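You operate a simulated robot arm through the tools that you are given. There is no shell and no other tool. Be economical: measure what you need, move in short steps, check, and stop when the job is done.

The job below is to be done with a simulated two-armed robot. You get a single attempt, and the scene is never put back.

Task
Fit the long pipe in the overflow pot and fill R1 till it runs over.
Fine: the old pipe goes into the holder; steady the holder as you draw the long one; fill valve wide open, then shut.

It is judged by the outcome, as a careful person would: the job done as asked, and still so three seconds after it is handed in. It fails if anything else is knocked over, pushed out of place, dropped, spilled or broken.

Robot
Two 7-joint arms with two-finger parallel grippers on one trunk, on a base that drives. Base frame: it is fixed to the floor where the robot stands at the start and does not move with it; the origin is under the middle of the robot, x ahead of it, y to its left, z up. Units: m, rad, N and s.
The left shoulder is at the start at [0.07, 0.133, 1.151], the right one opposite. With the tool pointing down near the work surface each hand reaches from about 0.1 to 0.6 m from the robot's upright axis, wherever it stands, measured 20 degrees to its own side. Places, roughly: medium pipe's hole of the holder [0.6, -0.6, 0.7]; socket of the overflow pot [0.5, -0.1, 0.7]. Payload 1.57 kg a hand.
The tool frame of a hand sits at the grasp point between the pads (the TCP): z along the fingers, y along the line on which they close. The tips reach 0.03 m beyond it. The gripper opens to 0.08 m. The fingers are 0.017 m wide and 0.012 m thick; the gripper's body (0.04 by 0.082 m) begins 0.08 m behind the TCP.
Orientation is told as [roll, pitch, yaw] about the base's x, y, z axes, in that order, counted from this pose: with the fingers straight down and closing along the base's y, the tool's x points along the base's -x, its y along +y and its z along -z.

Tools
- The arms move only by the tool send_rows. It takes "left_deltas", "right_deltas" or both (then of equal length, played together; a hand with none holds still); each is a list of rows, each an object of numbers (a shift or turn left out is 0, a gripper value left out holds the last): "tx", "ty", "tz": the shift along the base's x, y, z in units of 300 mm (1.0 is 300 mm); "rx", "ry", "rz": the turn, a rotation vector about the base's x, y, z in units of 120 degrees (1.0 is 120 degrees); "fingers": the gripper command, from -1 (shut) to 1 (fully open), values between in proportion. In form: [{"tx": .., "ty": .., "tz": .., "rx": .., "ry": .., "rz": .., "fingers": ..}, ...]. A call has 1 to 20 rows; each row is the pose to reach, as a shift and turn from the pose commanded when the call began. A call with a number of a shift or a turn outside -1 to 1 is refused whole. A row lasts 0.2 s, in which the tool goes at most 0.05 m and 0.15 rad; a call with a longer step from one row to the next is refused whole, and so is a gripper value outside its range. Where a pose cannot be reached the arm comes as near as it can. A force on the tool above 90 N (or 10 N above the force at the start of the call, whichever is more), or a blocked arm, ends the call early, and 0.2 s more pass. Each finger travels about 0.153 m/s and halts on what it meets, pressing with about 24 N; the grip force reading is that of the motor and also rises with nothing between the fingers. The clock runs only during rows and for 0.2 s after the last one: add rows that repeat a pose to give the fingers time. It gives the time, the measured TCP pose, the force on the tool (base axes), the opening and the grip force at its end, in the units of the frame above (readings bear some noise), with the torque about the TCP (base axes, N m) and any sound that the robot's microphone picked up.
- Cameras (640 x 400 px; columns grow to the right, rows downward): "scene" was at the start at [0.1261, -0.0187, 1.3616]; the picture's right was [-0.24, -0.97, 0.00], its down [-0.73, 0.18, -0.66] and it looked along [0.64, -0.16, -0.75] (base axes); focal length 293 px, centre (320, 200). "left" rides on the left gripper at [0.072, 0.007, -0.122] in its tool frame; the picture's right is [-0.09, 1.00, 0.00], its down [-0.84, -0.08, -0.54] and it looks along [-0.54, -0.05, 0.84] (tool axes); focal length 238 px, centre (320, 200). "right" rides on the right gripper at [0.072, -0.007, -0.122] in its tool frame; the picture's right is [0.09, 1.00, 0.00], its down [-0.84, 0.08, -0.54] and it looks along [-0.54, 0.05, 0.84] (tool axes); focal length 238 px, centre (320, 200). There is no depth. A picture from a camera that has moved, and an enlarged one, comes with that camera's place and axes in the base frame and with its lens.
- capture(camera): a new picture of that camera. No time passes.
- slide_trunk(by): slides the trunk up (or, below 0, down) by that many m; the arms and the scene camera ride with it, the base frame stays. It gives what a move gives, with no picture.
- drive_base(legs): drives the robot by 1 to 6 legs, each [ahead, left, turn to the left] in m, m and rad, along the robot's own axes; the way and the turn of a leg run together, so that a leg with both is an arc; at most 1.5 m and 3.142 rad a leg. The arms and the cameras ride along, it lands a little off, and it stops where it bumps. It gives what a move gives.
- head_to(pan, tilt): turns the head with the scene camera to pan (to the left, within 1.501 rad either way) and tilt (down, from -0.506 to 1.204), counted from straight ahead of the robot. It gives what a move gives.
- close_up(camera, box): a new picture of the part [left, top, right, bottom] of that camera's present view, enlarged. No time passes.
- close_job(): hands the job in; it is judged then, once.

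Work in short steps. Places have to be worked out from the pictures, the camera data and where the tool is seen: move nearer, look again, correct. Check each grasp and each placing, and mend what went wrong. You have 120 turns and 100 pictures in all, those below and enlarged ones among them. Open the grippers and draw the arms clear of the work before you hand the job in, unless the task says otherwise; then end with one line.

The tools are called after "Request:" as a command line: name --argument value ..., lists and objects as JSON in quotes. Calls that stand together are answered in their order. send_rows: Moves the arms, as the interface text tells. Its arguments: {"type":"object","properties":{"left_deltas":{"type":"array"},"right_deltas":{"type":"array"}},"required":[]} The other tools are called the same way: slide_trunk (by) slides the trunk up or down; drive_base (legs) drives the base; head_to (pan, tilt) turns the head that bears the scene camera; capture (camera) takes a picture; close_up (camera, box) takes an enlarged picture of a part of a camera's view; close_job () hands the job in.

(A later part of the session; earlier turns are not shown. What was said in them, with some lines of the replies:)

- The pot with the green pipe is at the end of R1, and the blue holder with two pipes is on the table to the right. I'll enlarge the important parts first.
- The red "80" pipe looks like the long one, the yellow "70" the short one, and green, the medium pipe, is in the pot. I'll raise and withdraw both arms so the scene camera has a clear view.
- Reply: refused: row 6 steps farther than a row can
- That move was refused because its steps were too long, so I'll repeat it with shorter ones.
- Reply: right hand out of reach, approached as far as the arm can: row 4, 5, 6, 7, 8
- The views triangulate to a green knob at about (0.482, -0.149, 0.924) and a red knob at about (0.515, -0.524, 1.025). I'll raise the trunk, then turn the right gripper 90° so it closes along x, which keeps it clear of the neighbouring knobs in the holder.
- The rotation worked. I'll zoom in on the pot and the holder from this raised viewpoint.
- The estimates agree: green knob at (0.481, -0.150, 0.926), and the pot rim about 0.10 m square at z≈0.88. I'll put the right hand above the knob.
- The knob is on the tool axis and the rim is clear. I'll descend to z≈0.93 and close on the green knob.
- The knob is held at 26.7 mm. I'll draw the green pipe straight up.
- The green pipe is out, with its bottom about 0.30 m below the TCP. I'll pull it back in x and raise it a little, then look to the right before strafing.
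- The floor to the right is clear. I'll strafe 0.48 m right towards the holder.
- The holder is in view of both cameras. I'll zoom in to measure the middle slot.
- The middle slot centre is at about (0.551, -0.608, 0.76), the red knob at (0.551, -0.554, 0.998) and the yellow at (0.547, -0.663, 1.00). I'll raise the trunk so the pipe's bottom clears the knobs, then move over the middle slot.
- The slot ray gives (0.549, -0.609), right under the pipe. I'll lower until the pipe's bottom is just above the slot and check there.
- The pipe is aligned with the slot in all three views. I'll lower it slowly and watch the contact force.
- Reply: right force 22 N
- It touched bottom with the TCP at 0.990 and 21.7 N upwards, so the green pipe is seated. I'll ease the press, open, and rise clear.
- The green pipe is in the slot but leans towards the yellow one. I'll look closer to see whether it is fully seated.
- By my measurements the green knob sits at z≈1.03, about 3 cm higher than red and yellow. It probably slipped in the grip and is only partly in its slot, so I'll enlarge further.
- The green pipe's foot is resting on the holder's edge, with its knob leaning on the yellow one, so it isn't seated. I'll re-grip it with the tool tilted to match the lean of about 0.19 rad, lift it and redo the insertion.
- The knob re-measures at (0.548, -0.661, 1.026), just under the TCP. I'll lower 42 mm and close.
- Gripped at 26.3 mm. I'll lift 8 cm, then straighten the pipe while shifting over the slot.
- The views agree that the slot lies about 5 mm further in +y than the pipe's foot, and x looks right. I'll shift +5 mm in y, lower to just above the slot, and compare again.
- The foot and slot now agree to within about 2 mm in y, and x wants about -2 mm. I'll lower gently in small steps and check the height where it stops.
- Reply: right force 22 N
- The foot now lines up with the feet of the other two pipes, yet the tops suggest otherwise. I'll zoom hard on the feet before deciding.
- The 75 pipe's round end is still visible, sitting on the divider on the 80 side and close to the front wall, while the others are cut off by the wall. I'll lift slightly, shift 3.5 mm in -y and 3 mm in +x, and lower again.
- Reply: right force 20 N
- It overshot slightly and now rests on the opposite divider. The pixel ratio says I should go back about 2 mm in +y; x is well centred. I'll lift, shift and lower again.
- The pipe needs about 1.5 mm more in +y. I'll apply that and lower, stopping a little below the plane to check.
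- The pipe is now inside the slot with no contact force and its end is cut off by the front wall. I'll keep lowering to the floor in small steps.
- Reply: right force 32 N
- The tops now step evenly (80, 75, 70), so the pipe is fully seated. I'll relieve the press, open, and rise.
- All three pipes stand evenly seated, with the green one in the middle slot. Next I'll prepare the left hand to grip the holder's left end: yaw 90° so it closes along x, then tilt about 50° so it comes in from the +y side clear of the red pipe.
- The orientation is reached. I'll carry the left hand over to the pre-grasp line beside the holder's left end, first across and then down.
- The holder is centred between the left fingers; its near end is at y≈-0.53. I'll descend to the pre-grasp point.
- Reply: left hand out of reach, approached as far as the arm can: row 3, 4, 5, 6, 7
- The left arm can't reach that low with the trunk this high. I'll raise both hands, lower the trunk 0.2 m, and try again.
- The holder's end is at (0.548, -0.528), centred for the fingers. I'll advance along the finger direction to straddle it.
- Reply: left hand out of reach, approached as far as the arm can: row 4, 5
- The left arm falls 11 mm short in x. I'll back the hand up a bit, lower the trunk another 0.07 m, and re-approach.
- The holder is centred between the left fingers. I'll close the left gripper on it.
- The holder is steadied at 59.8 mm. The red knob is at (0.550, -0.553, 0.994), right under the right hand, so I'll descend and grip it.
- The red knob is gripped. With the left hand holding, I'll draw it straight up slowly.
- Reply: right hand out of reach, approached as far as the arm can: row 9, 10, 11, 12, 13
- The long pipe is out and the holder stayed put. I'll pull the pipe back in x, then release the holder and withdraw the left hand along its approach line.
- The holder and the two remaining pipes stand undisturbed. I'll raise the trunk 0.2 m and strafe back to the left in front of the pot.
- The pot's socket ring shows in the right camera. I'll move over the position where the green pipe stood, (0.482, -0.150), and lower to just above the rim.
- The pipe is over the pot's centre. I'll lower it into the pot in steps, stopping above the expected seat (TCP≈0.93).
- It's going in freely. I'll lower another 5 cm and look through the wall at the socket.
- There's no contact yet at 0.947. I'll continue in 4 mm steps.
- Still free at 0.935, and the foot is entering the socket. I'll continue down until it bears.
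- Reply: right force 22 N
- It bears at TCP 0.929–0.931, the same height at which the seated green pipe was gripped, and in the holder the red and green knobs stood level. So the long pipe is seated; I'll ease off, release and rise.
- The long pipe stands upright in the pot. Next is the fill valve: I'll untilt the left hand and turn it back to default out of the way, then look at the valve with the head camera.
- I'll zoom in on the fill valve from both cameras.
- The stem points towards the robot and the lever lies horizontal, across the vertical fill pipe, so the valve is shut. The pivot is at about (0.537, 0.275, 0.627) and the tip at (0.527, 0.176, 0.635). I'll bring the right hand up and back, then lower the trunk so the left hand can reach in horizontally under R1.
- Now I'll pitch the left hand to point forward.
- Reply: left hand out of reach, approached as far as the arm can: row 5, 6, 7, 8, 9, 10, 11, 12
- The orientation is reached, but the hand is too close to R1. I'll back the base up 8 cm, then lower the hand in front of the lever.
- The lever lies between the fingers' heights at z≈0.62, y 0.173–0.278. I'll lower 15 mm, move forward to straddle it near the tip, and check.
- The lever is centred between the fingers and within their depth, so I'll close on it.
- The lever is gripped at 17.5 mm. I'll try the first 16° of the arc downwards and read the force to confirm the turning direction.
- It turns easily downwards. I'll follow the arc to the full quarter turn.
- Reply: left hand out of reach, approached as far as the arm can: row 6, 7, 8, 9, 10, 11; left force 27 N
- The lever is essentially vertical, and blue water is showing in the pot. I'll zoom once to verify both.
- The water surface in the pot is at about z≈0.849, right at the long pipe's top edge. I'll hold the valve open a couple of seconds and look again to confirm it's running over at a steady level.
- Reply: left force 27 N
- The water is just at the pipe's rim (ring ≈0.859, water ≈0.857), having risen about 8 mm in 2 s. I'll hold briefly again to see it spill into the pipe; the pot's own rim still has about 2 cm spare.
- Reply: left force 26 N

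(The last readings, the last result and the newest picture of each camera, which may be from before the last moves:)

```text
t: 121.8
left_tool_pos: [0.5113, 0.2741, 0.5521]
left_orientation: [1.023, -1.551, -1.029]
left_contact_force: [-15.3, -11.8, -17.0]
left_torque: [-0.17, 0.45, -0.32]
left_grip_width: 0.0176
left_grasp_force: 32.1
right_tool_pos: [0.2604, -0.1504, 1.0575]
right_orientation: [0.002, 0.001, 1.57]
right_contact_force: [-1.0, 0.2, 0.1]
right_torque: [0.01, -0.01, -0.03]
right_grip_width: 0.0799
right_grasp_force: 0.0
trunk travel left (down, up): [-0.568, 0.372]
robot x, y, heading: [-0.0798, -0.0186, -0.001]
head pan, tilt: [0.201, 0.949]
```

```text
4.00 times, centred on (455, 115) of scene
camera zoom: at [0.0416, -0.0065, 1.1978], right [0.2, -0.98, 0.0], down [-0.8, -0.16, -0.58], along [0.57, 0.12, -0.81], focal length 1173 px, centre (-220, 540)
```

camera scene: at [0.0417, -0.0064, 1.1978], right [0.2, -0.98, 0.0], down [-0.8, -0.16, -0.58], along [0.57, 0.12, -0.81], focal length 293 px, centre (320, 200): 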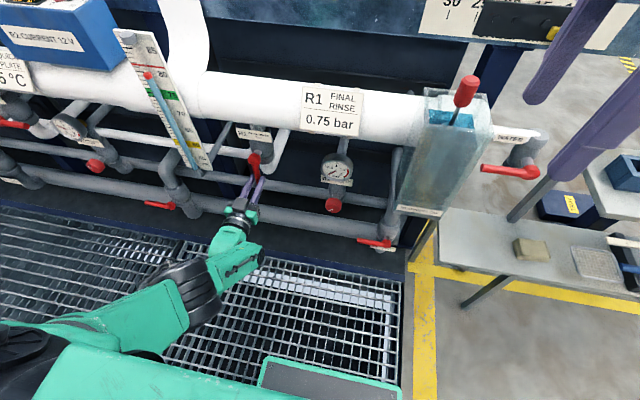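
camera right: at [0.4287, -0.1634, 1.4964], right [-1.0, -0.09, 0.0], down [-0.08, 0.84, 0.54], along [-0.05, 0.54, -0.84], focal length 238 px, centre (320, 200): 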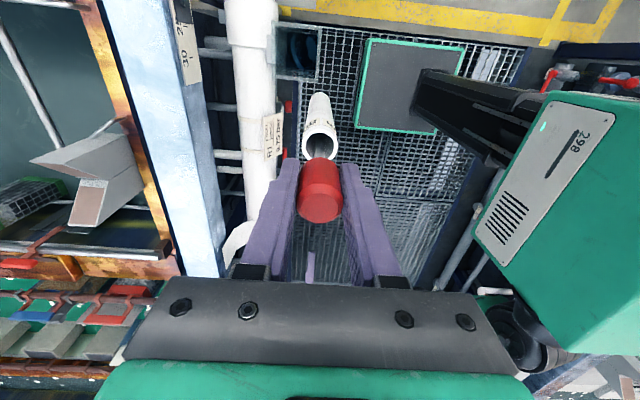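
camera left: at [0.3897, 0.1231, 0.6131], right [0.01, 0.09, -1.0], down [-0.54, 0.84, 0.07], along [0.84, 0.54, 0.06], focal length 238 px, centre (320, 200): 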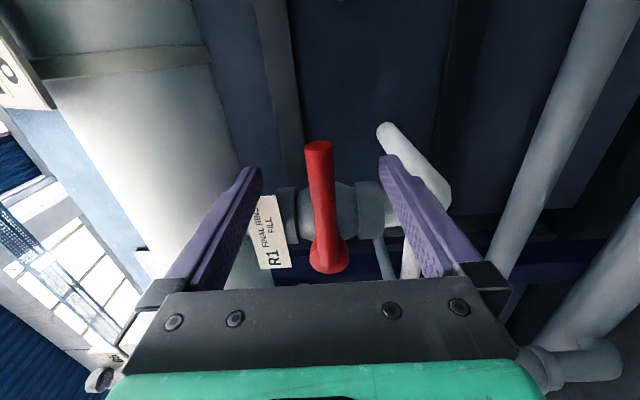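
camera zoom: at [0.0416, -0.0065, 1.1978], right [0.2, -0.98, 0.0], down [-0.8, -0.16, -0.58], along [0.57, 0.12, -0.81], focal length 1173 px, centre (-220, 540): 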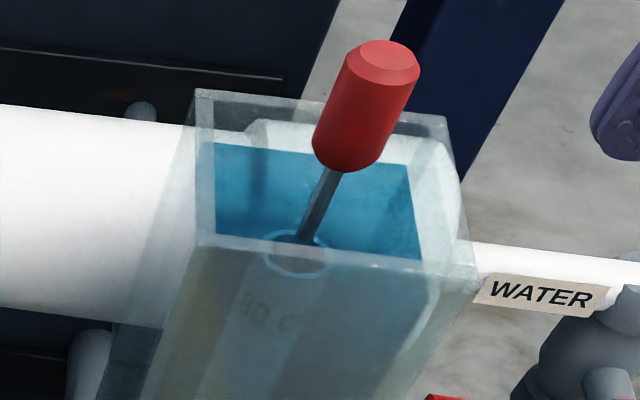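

The level has crept up to about the ring. One more short hold will show whether it levels off, meaning it is running down the pipe.

Request:
send_rows --left_deltas '[{}, {}, {}, {}, {}, {}]'

Request:
close_up --camera "scene" --box '[395, 65, 515, 165]'

```text
t: 123.2
left_tool_pos: [0.511, 0.2747, 0.5522]
left_orientation: [1.032, -1.551, -1.039]
left_contact_force: [-15.5, -12.8, -17.2]
left_torque: [-0.15, 0.41, -0.3]
left_grip_width: 0.0171
left_grasp_force: 32.3
right_tool_pos: [0.2604, -0.15, 1.058]
right_orientation: [0.002, 0.003, 1.57]
right_contact_force: [-0.7, -0.2, 0.6]
right_torque: [-0.02, 0.03, -0.01]
right_grip_width: 0.08
right_grasp_force: 0.1
trunk travel left (down, up): [-0.568, 0.372]
robot x, y, heading: [-0.0848, -0.0194, -0.002]
head pan, tilt: [0.201, 0.949]
```

```text
4.00 times, centred on (455, 115) of scene
camera zoom: at [0.0417, -0.0065, 1.1978], right [0.2, -0.98, 0.0], down [-0.8, -0.16, -0.58], along [0.57, 0.12, -0.81], focal length 1173 px, centre (-220, 540)
```

zoom: 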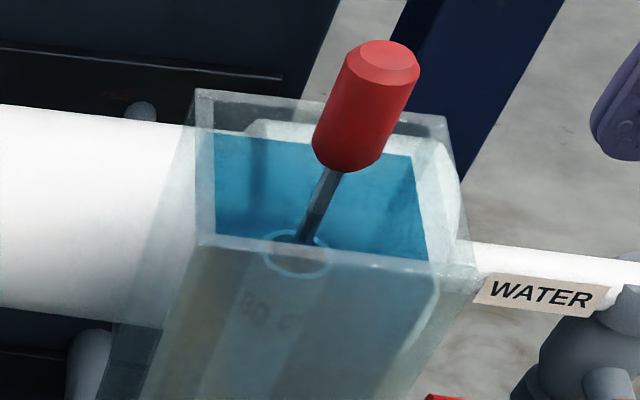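

The rise is slowing, from 12 px to 7 px, as expected when it runs down the pipe. One last short hold to confirm it flattens.

Request:
send_rows --left_deltas '[{}, {}, {}, {}, {}, {}]'

Request:
close_up --camera "scene" --box '[395, 65, 515, 165]'

```text
t: 124.6
left_tool_pos: [0.511, 0.2728, 0.5536]
left_orientation: [1.041, -1.551, -1.048]
left_contact_force: [-15.3, -13.9, -16.0]
left_torque: [-0.17, 0.41, -0.3]
left_grip_width: 0.0173
left_grasp_force: 32.4
right_tool_pos: [0.2613, -0.1503, 1.0579]
right_orientation: [0.002, 0.001, 1.57]
right_contact_force: [0.1, 0.9, -0.2]
right_torque: [-0.03, -0.01, 0.0]
right_grip_width: 0.0797
right_grasp_force: 0.0
trunk travel left (down, up): [-0.568, 0.372]
robot x, y, heading: [-0.081, -0.0211, -0.0]
head pan, tilt: [0.201, 0.949]
```

```text
4.00 times, centred on (455, 115) of scene
camera zoom: at [0.0417, -0.0065, 1.1978], right [0.2, -0.98, 0.0], down [-0.8, -0.16, -0.58], along [0.57, 0.12, -0.81], focal length 1173 px, centre (-220, 540)
```

zoom: 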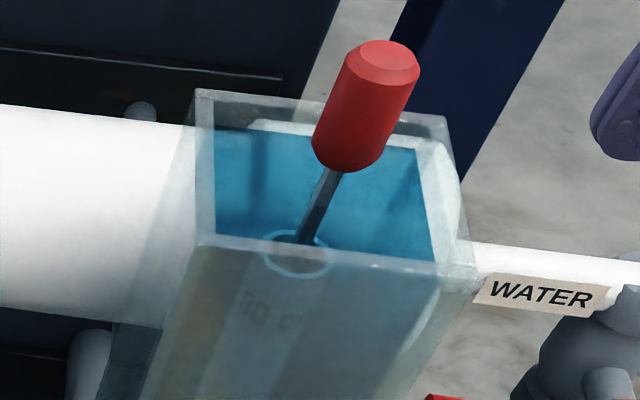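

The water now stands clearly above the pipe's rim (about 0.878 against 0.859), so it is running over, and the pot rim is getting near. I'll shut the valve now along the reverse arc.

Request:
send_rows --left_deltas '[{"ty": -0.027, "tz": 0.0, "rx": -0.0667}, {"ty": -0.06, "tz": 0.003, "rx": -0.1333}, {"ty": -0.093, "tz": 0.011, "rx": -0.2}, {"ty": -0.125, "tz": 0.026, "rx": -0.2667}, {"ty": -0.155, "tz": 0.043, "rx": -0.333}, {"ty": -0.183, "tz": 0.065, "rx": -0.4}, {"ty": -0.207, "tz": 0.092, "rx": -0.4667}, {"ty": -0.229, "tz": 0.122, "rx": -0.533}, {"ty": -0.246, "tz": 0.156, "rx": -0.6}, {"ty": -0.257, "tz": 0.192, "rx": -0.6667}, {"ty": -0.263, "tz": 0.23, "rx": -0.733}, {"ty": -0.263, "tz": 0.235, "rx": -0.75}]'

Request:
close_up --camera "scene" --box '[215, 70, 515, 250]'

```text
t: 127.2
left_tool_pos: [0.5126, 0.1964, 0.6192]
left_orientation: [-1.568, -0.013, 1.569]
left_contact_force: [11.9, 1.4, -17.6]
left_torque: [-0.27, 0.37, 0.17]
left_grip_width: 0.0176
left_grasp_force: 32.5
left hand out of reach, approached as far as the arm can: row 4
right_tool_pos: [0.2651, -0.1477, 1.0568]
right_orientation: [0.006, 0.004, 1.572]
right_contact_force: [0.0, 0.6, 0.7]
right_torque: [-0.01, -0.01, 0.0]
right_grip_width: 0.08
right_grasp_force: 0.2
trunk travel left (down, up): [-0.568, 0.372]
robot x, y, heading: [-0.0844, -0.0205, 0.0]
head pan, tilt: [0.201, 0.949]
```

```text
2.13 times, centred on (365, 160) of scene
camera zoom: at [0.0457, -0.0047, 1.1972], right [0.2, -0.98, 0.0], down [-0.8, -0.16, -0.58], along [0.57, 0.12, -0.82], focal length 626 px, centre (224, 285)
```

zoom: 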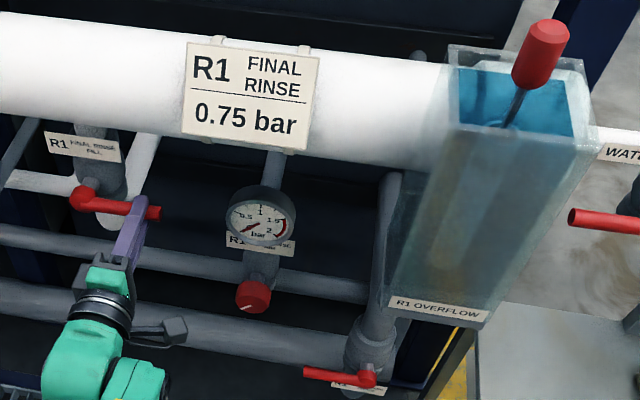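

The lever is back against its closed stop and nothing has spilled. I'll release it and withdraw the hand straight back.

Request:
send_rows --left_deltas '[{"tz": -0.012}, {"tz": -0.012, "fingers": 0}, {"tz": -0.012, "fingers": 0.8}, {"tz": -0.012, "fingers": 0.8}, {"tz": -0.012, "fingers": 0.8}, {"tz": -0.012, "tx": -0.1}, {"tz": -0.012, "tx": -0.22}, {"tz": -0.012, "tx": -0.34}, {"tz": -0.012, "tx": -0.44}, {"tz": -0.012, "tx": -0.44}]'

Request:
close_up --camera "scene" --box '[215, 70, 515, 250]'

```text
t: 129.4
left_tool_pos: [0.3789, 0.1949, 0.6224]
left_orientation: [-1.577, -0.015, 1.566]
left_contact_force: [-0.2, 0.7, -0.1]
left_torque: [0.03, 0.03, 0.03]
left_grip_width: 0.072
left_grasp_force: 0.0
right_tool_pos: [0.2602, -0.1507, 1.0576]
right_orientation: [0.001, 0.001, 1.571]
right_contact_force: [-0.4, 0.4, 0.4]
right_torque: [-0.01, -0.01, 0.0]
right_grip_width: 0.0804
right_grasp_force: 0.0
trunk travel left (down, up): [-0.568, 0.372]
robot x, y, heading: [-0.0843, -0.022, -0.001]
head pan, tilt: [0.201, 0.949]
```

```text
2.13 times, centred on (365, 160) of scene
camera zoom: at [0.0408, -0.0065, 1.1979], right [0.2, -0.98, 0.0], down [-0.8, -0.16, -0.58], along [0.57, 0.12, -0.81], focal length 626 px, centre (224, 285)
```

zoom: 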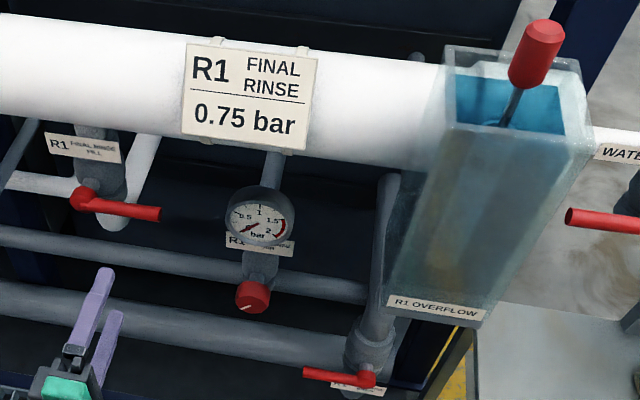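

The level in the pot is dropping back towards the pipe's top, so it did run over, and the fill lever is shut. I'll lift the left hand clear and take a final overview.

Request:
send_rows --left_deltas '[{"tx": -0.06, "fingers": 1}, {"tx": -0.06, "tz": 0.15}, {"tx": -0.06, "tz": 0.3}, {"tx": -0.06, "tz": 0.45}, {"tx": -0.06, "tz": 0.6}, {"tx": -0.06, "tz": 0.75}, {"tx": -0.06, "tz": 0.9}, {"tx": -0.06, "tz": 0.9}]'

Request:
head_to --pan -0.3 --tilt 0.75

Request:
capture --camera "scene"

```text
t: 131.2
left_tool_pos: [0.3601, 0.1955, 0.8945]
left_orientation: [-1.58, -0.018, 1.57]
left_contact_force: [-0.3, 0.0, 0.8]
left_torque: [-0.03, -0.04, -0.01]
left_grip_width: 0.0799
left_grasp_force: 0.0
right_tool_pos: [0.2597, -0.1511, 1.0588]
right_orientation: [-0.001, 0.001, 1.57]
right_contact_force: [0.5, -0.4, -0.5]
right_torque: [0.04, 0.02, -0.05]
right_grip_width: 0.0798
right_grasp_force: 0.1
trunk travel left (down, up): [-0.568, 0.372]
robot x, y, heading: [-0.081, -0.0218, 0.003]
head pan, tilt: [0.201, 0.949]
```

```text
t: 132.2
left_tool_pos: [0.3594, 0.1961, 0.8928]
left_orientation: [-1.578, -0.017, 1.569]
left_contact_force: [-0.2, 0.4, 0.7]
left_torque: [0.01, 0.02, -0.04]
left_grip_width: 0.0803
left_grasp_force: 0.2
right_tool_pos: [0.2592, -0.1491, 1.0592]
right_orientation: [0.0, 0.002, 1.572]
right_contact_force: [-0.2, 0.2, -1.0]
right_torque: [-0.03, 0.01, -0.02]
right_grip_width: 0.0799
right_grasp_force: 0.0
trunk travel left (down, up): [-0.568, 0.372]
robot x, y, heading: [-0.0805, -0.0193, -0.001]
head pan, tilt: [-0.3, 0.75]
```

```text
2 pictures are left
camera scene: at [0.0482, -0.0453, 1.2135], right [-0.3, -0.96, 0.0], down [-0.65, 0.2, -0.73], along [0.7, -0.22, -0.68], focal length 293 px, centre (320, 200)
```

scene: 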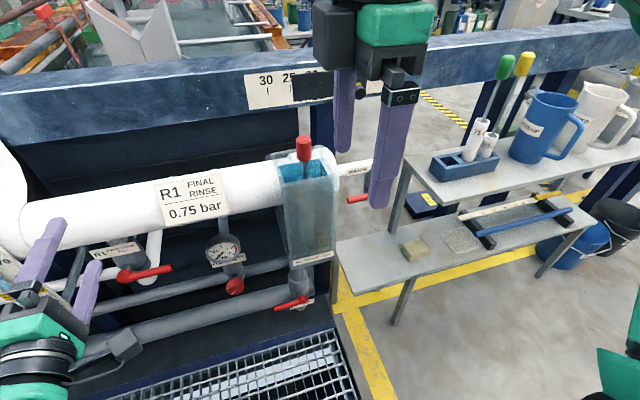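

The long pipe stands in the pot with the water at its top. The old pipe is in the holder, the fill lever is shut, nothing is disturbed, and both hands are open and clear. I'm handing in.

Request:
close_job

```text
The job is handed in.
```

The long pipe is in the overflow pot, R1 was filled until it ran over with the fill valve wide open and then shut, and the old pipe is in the holder.
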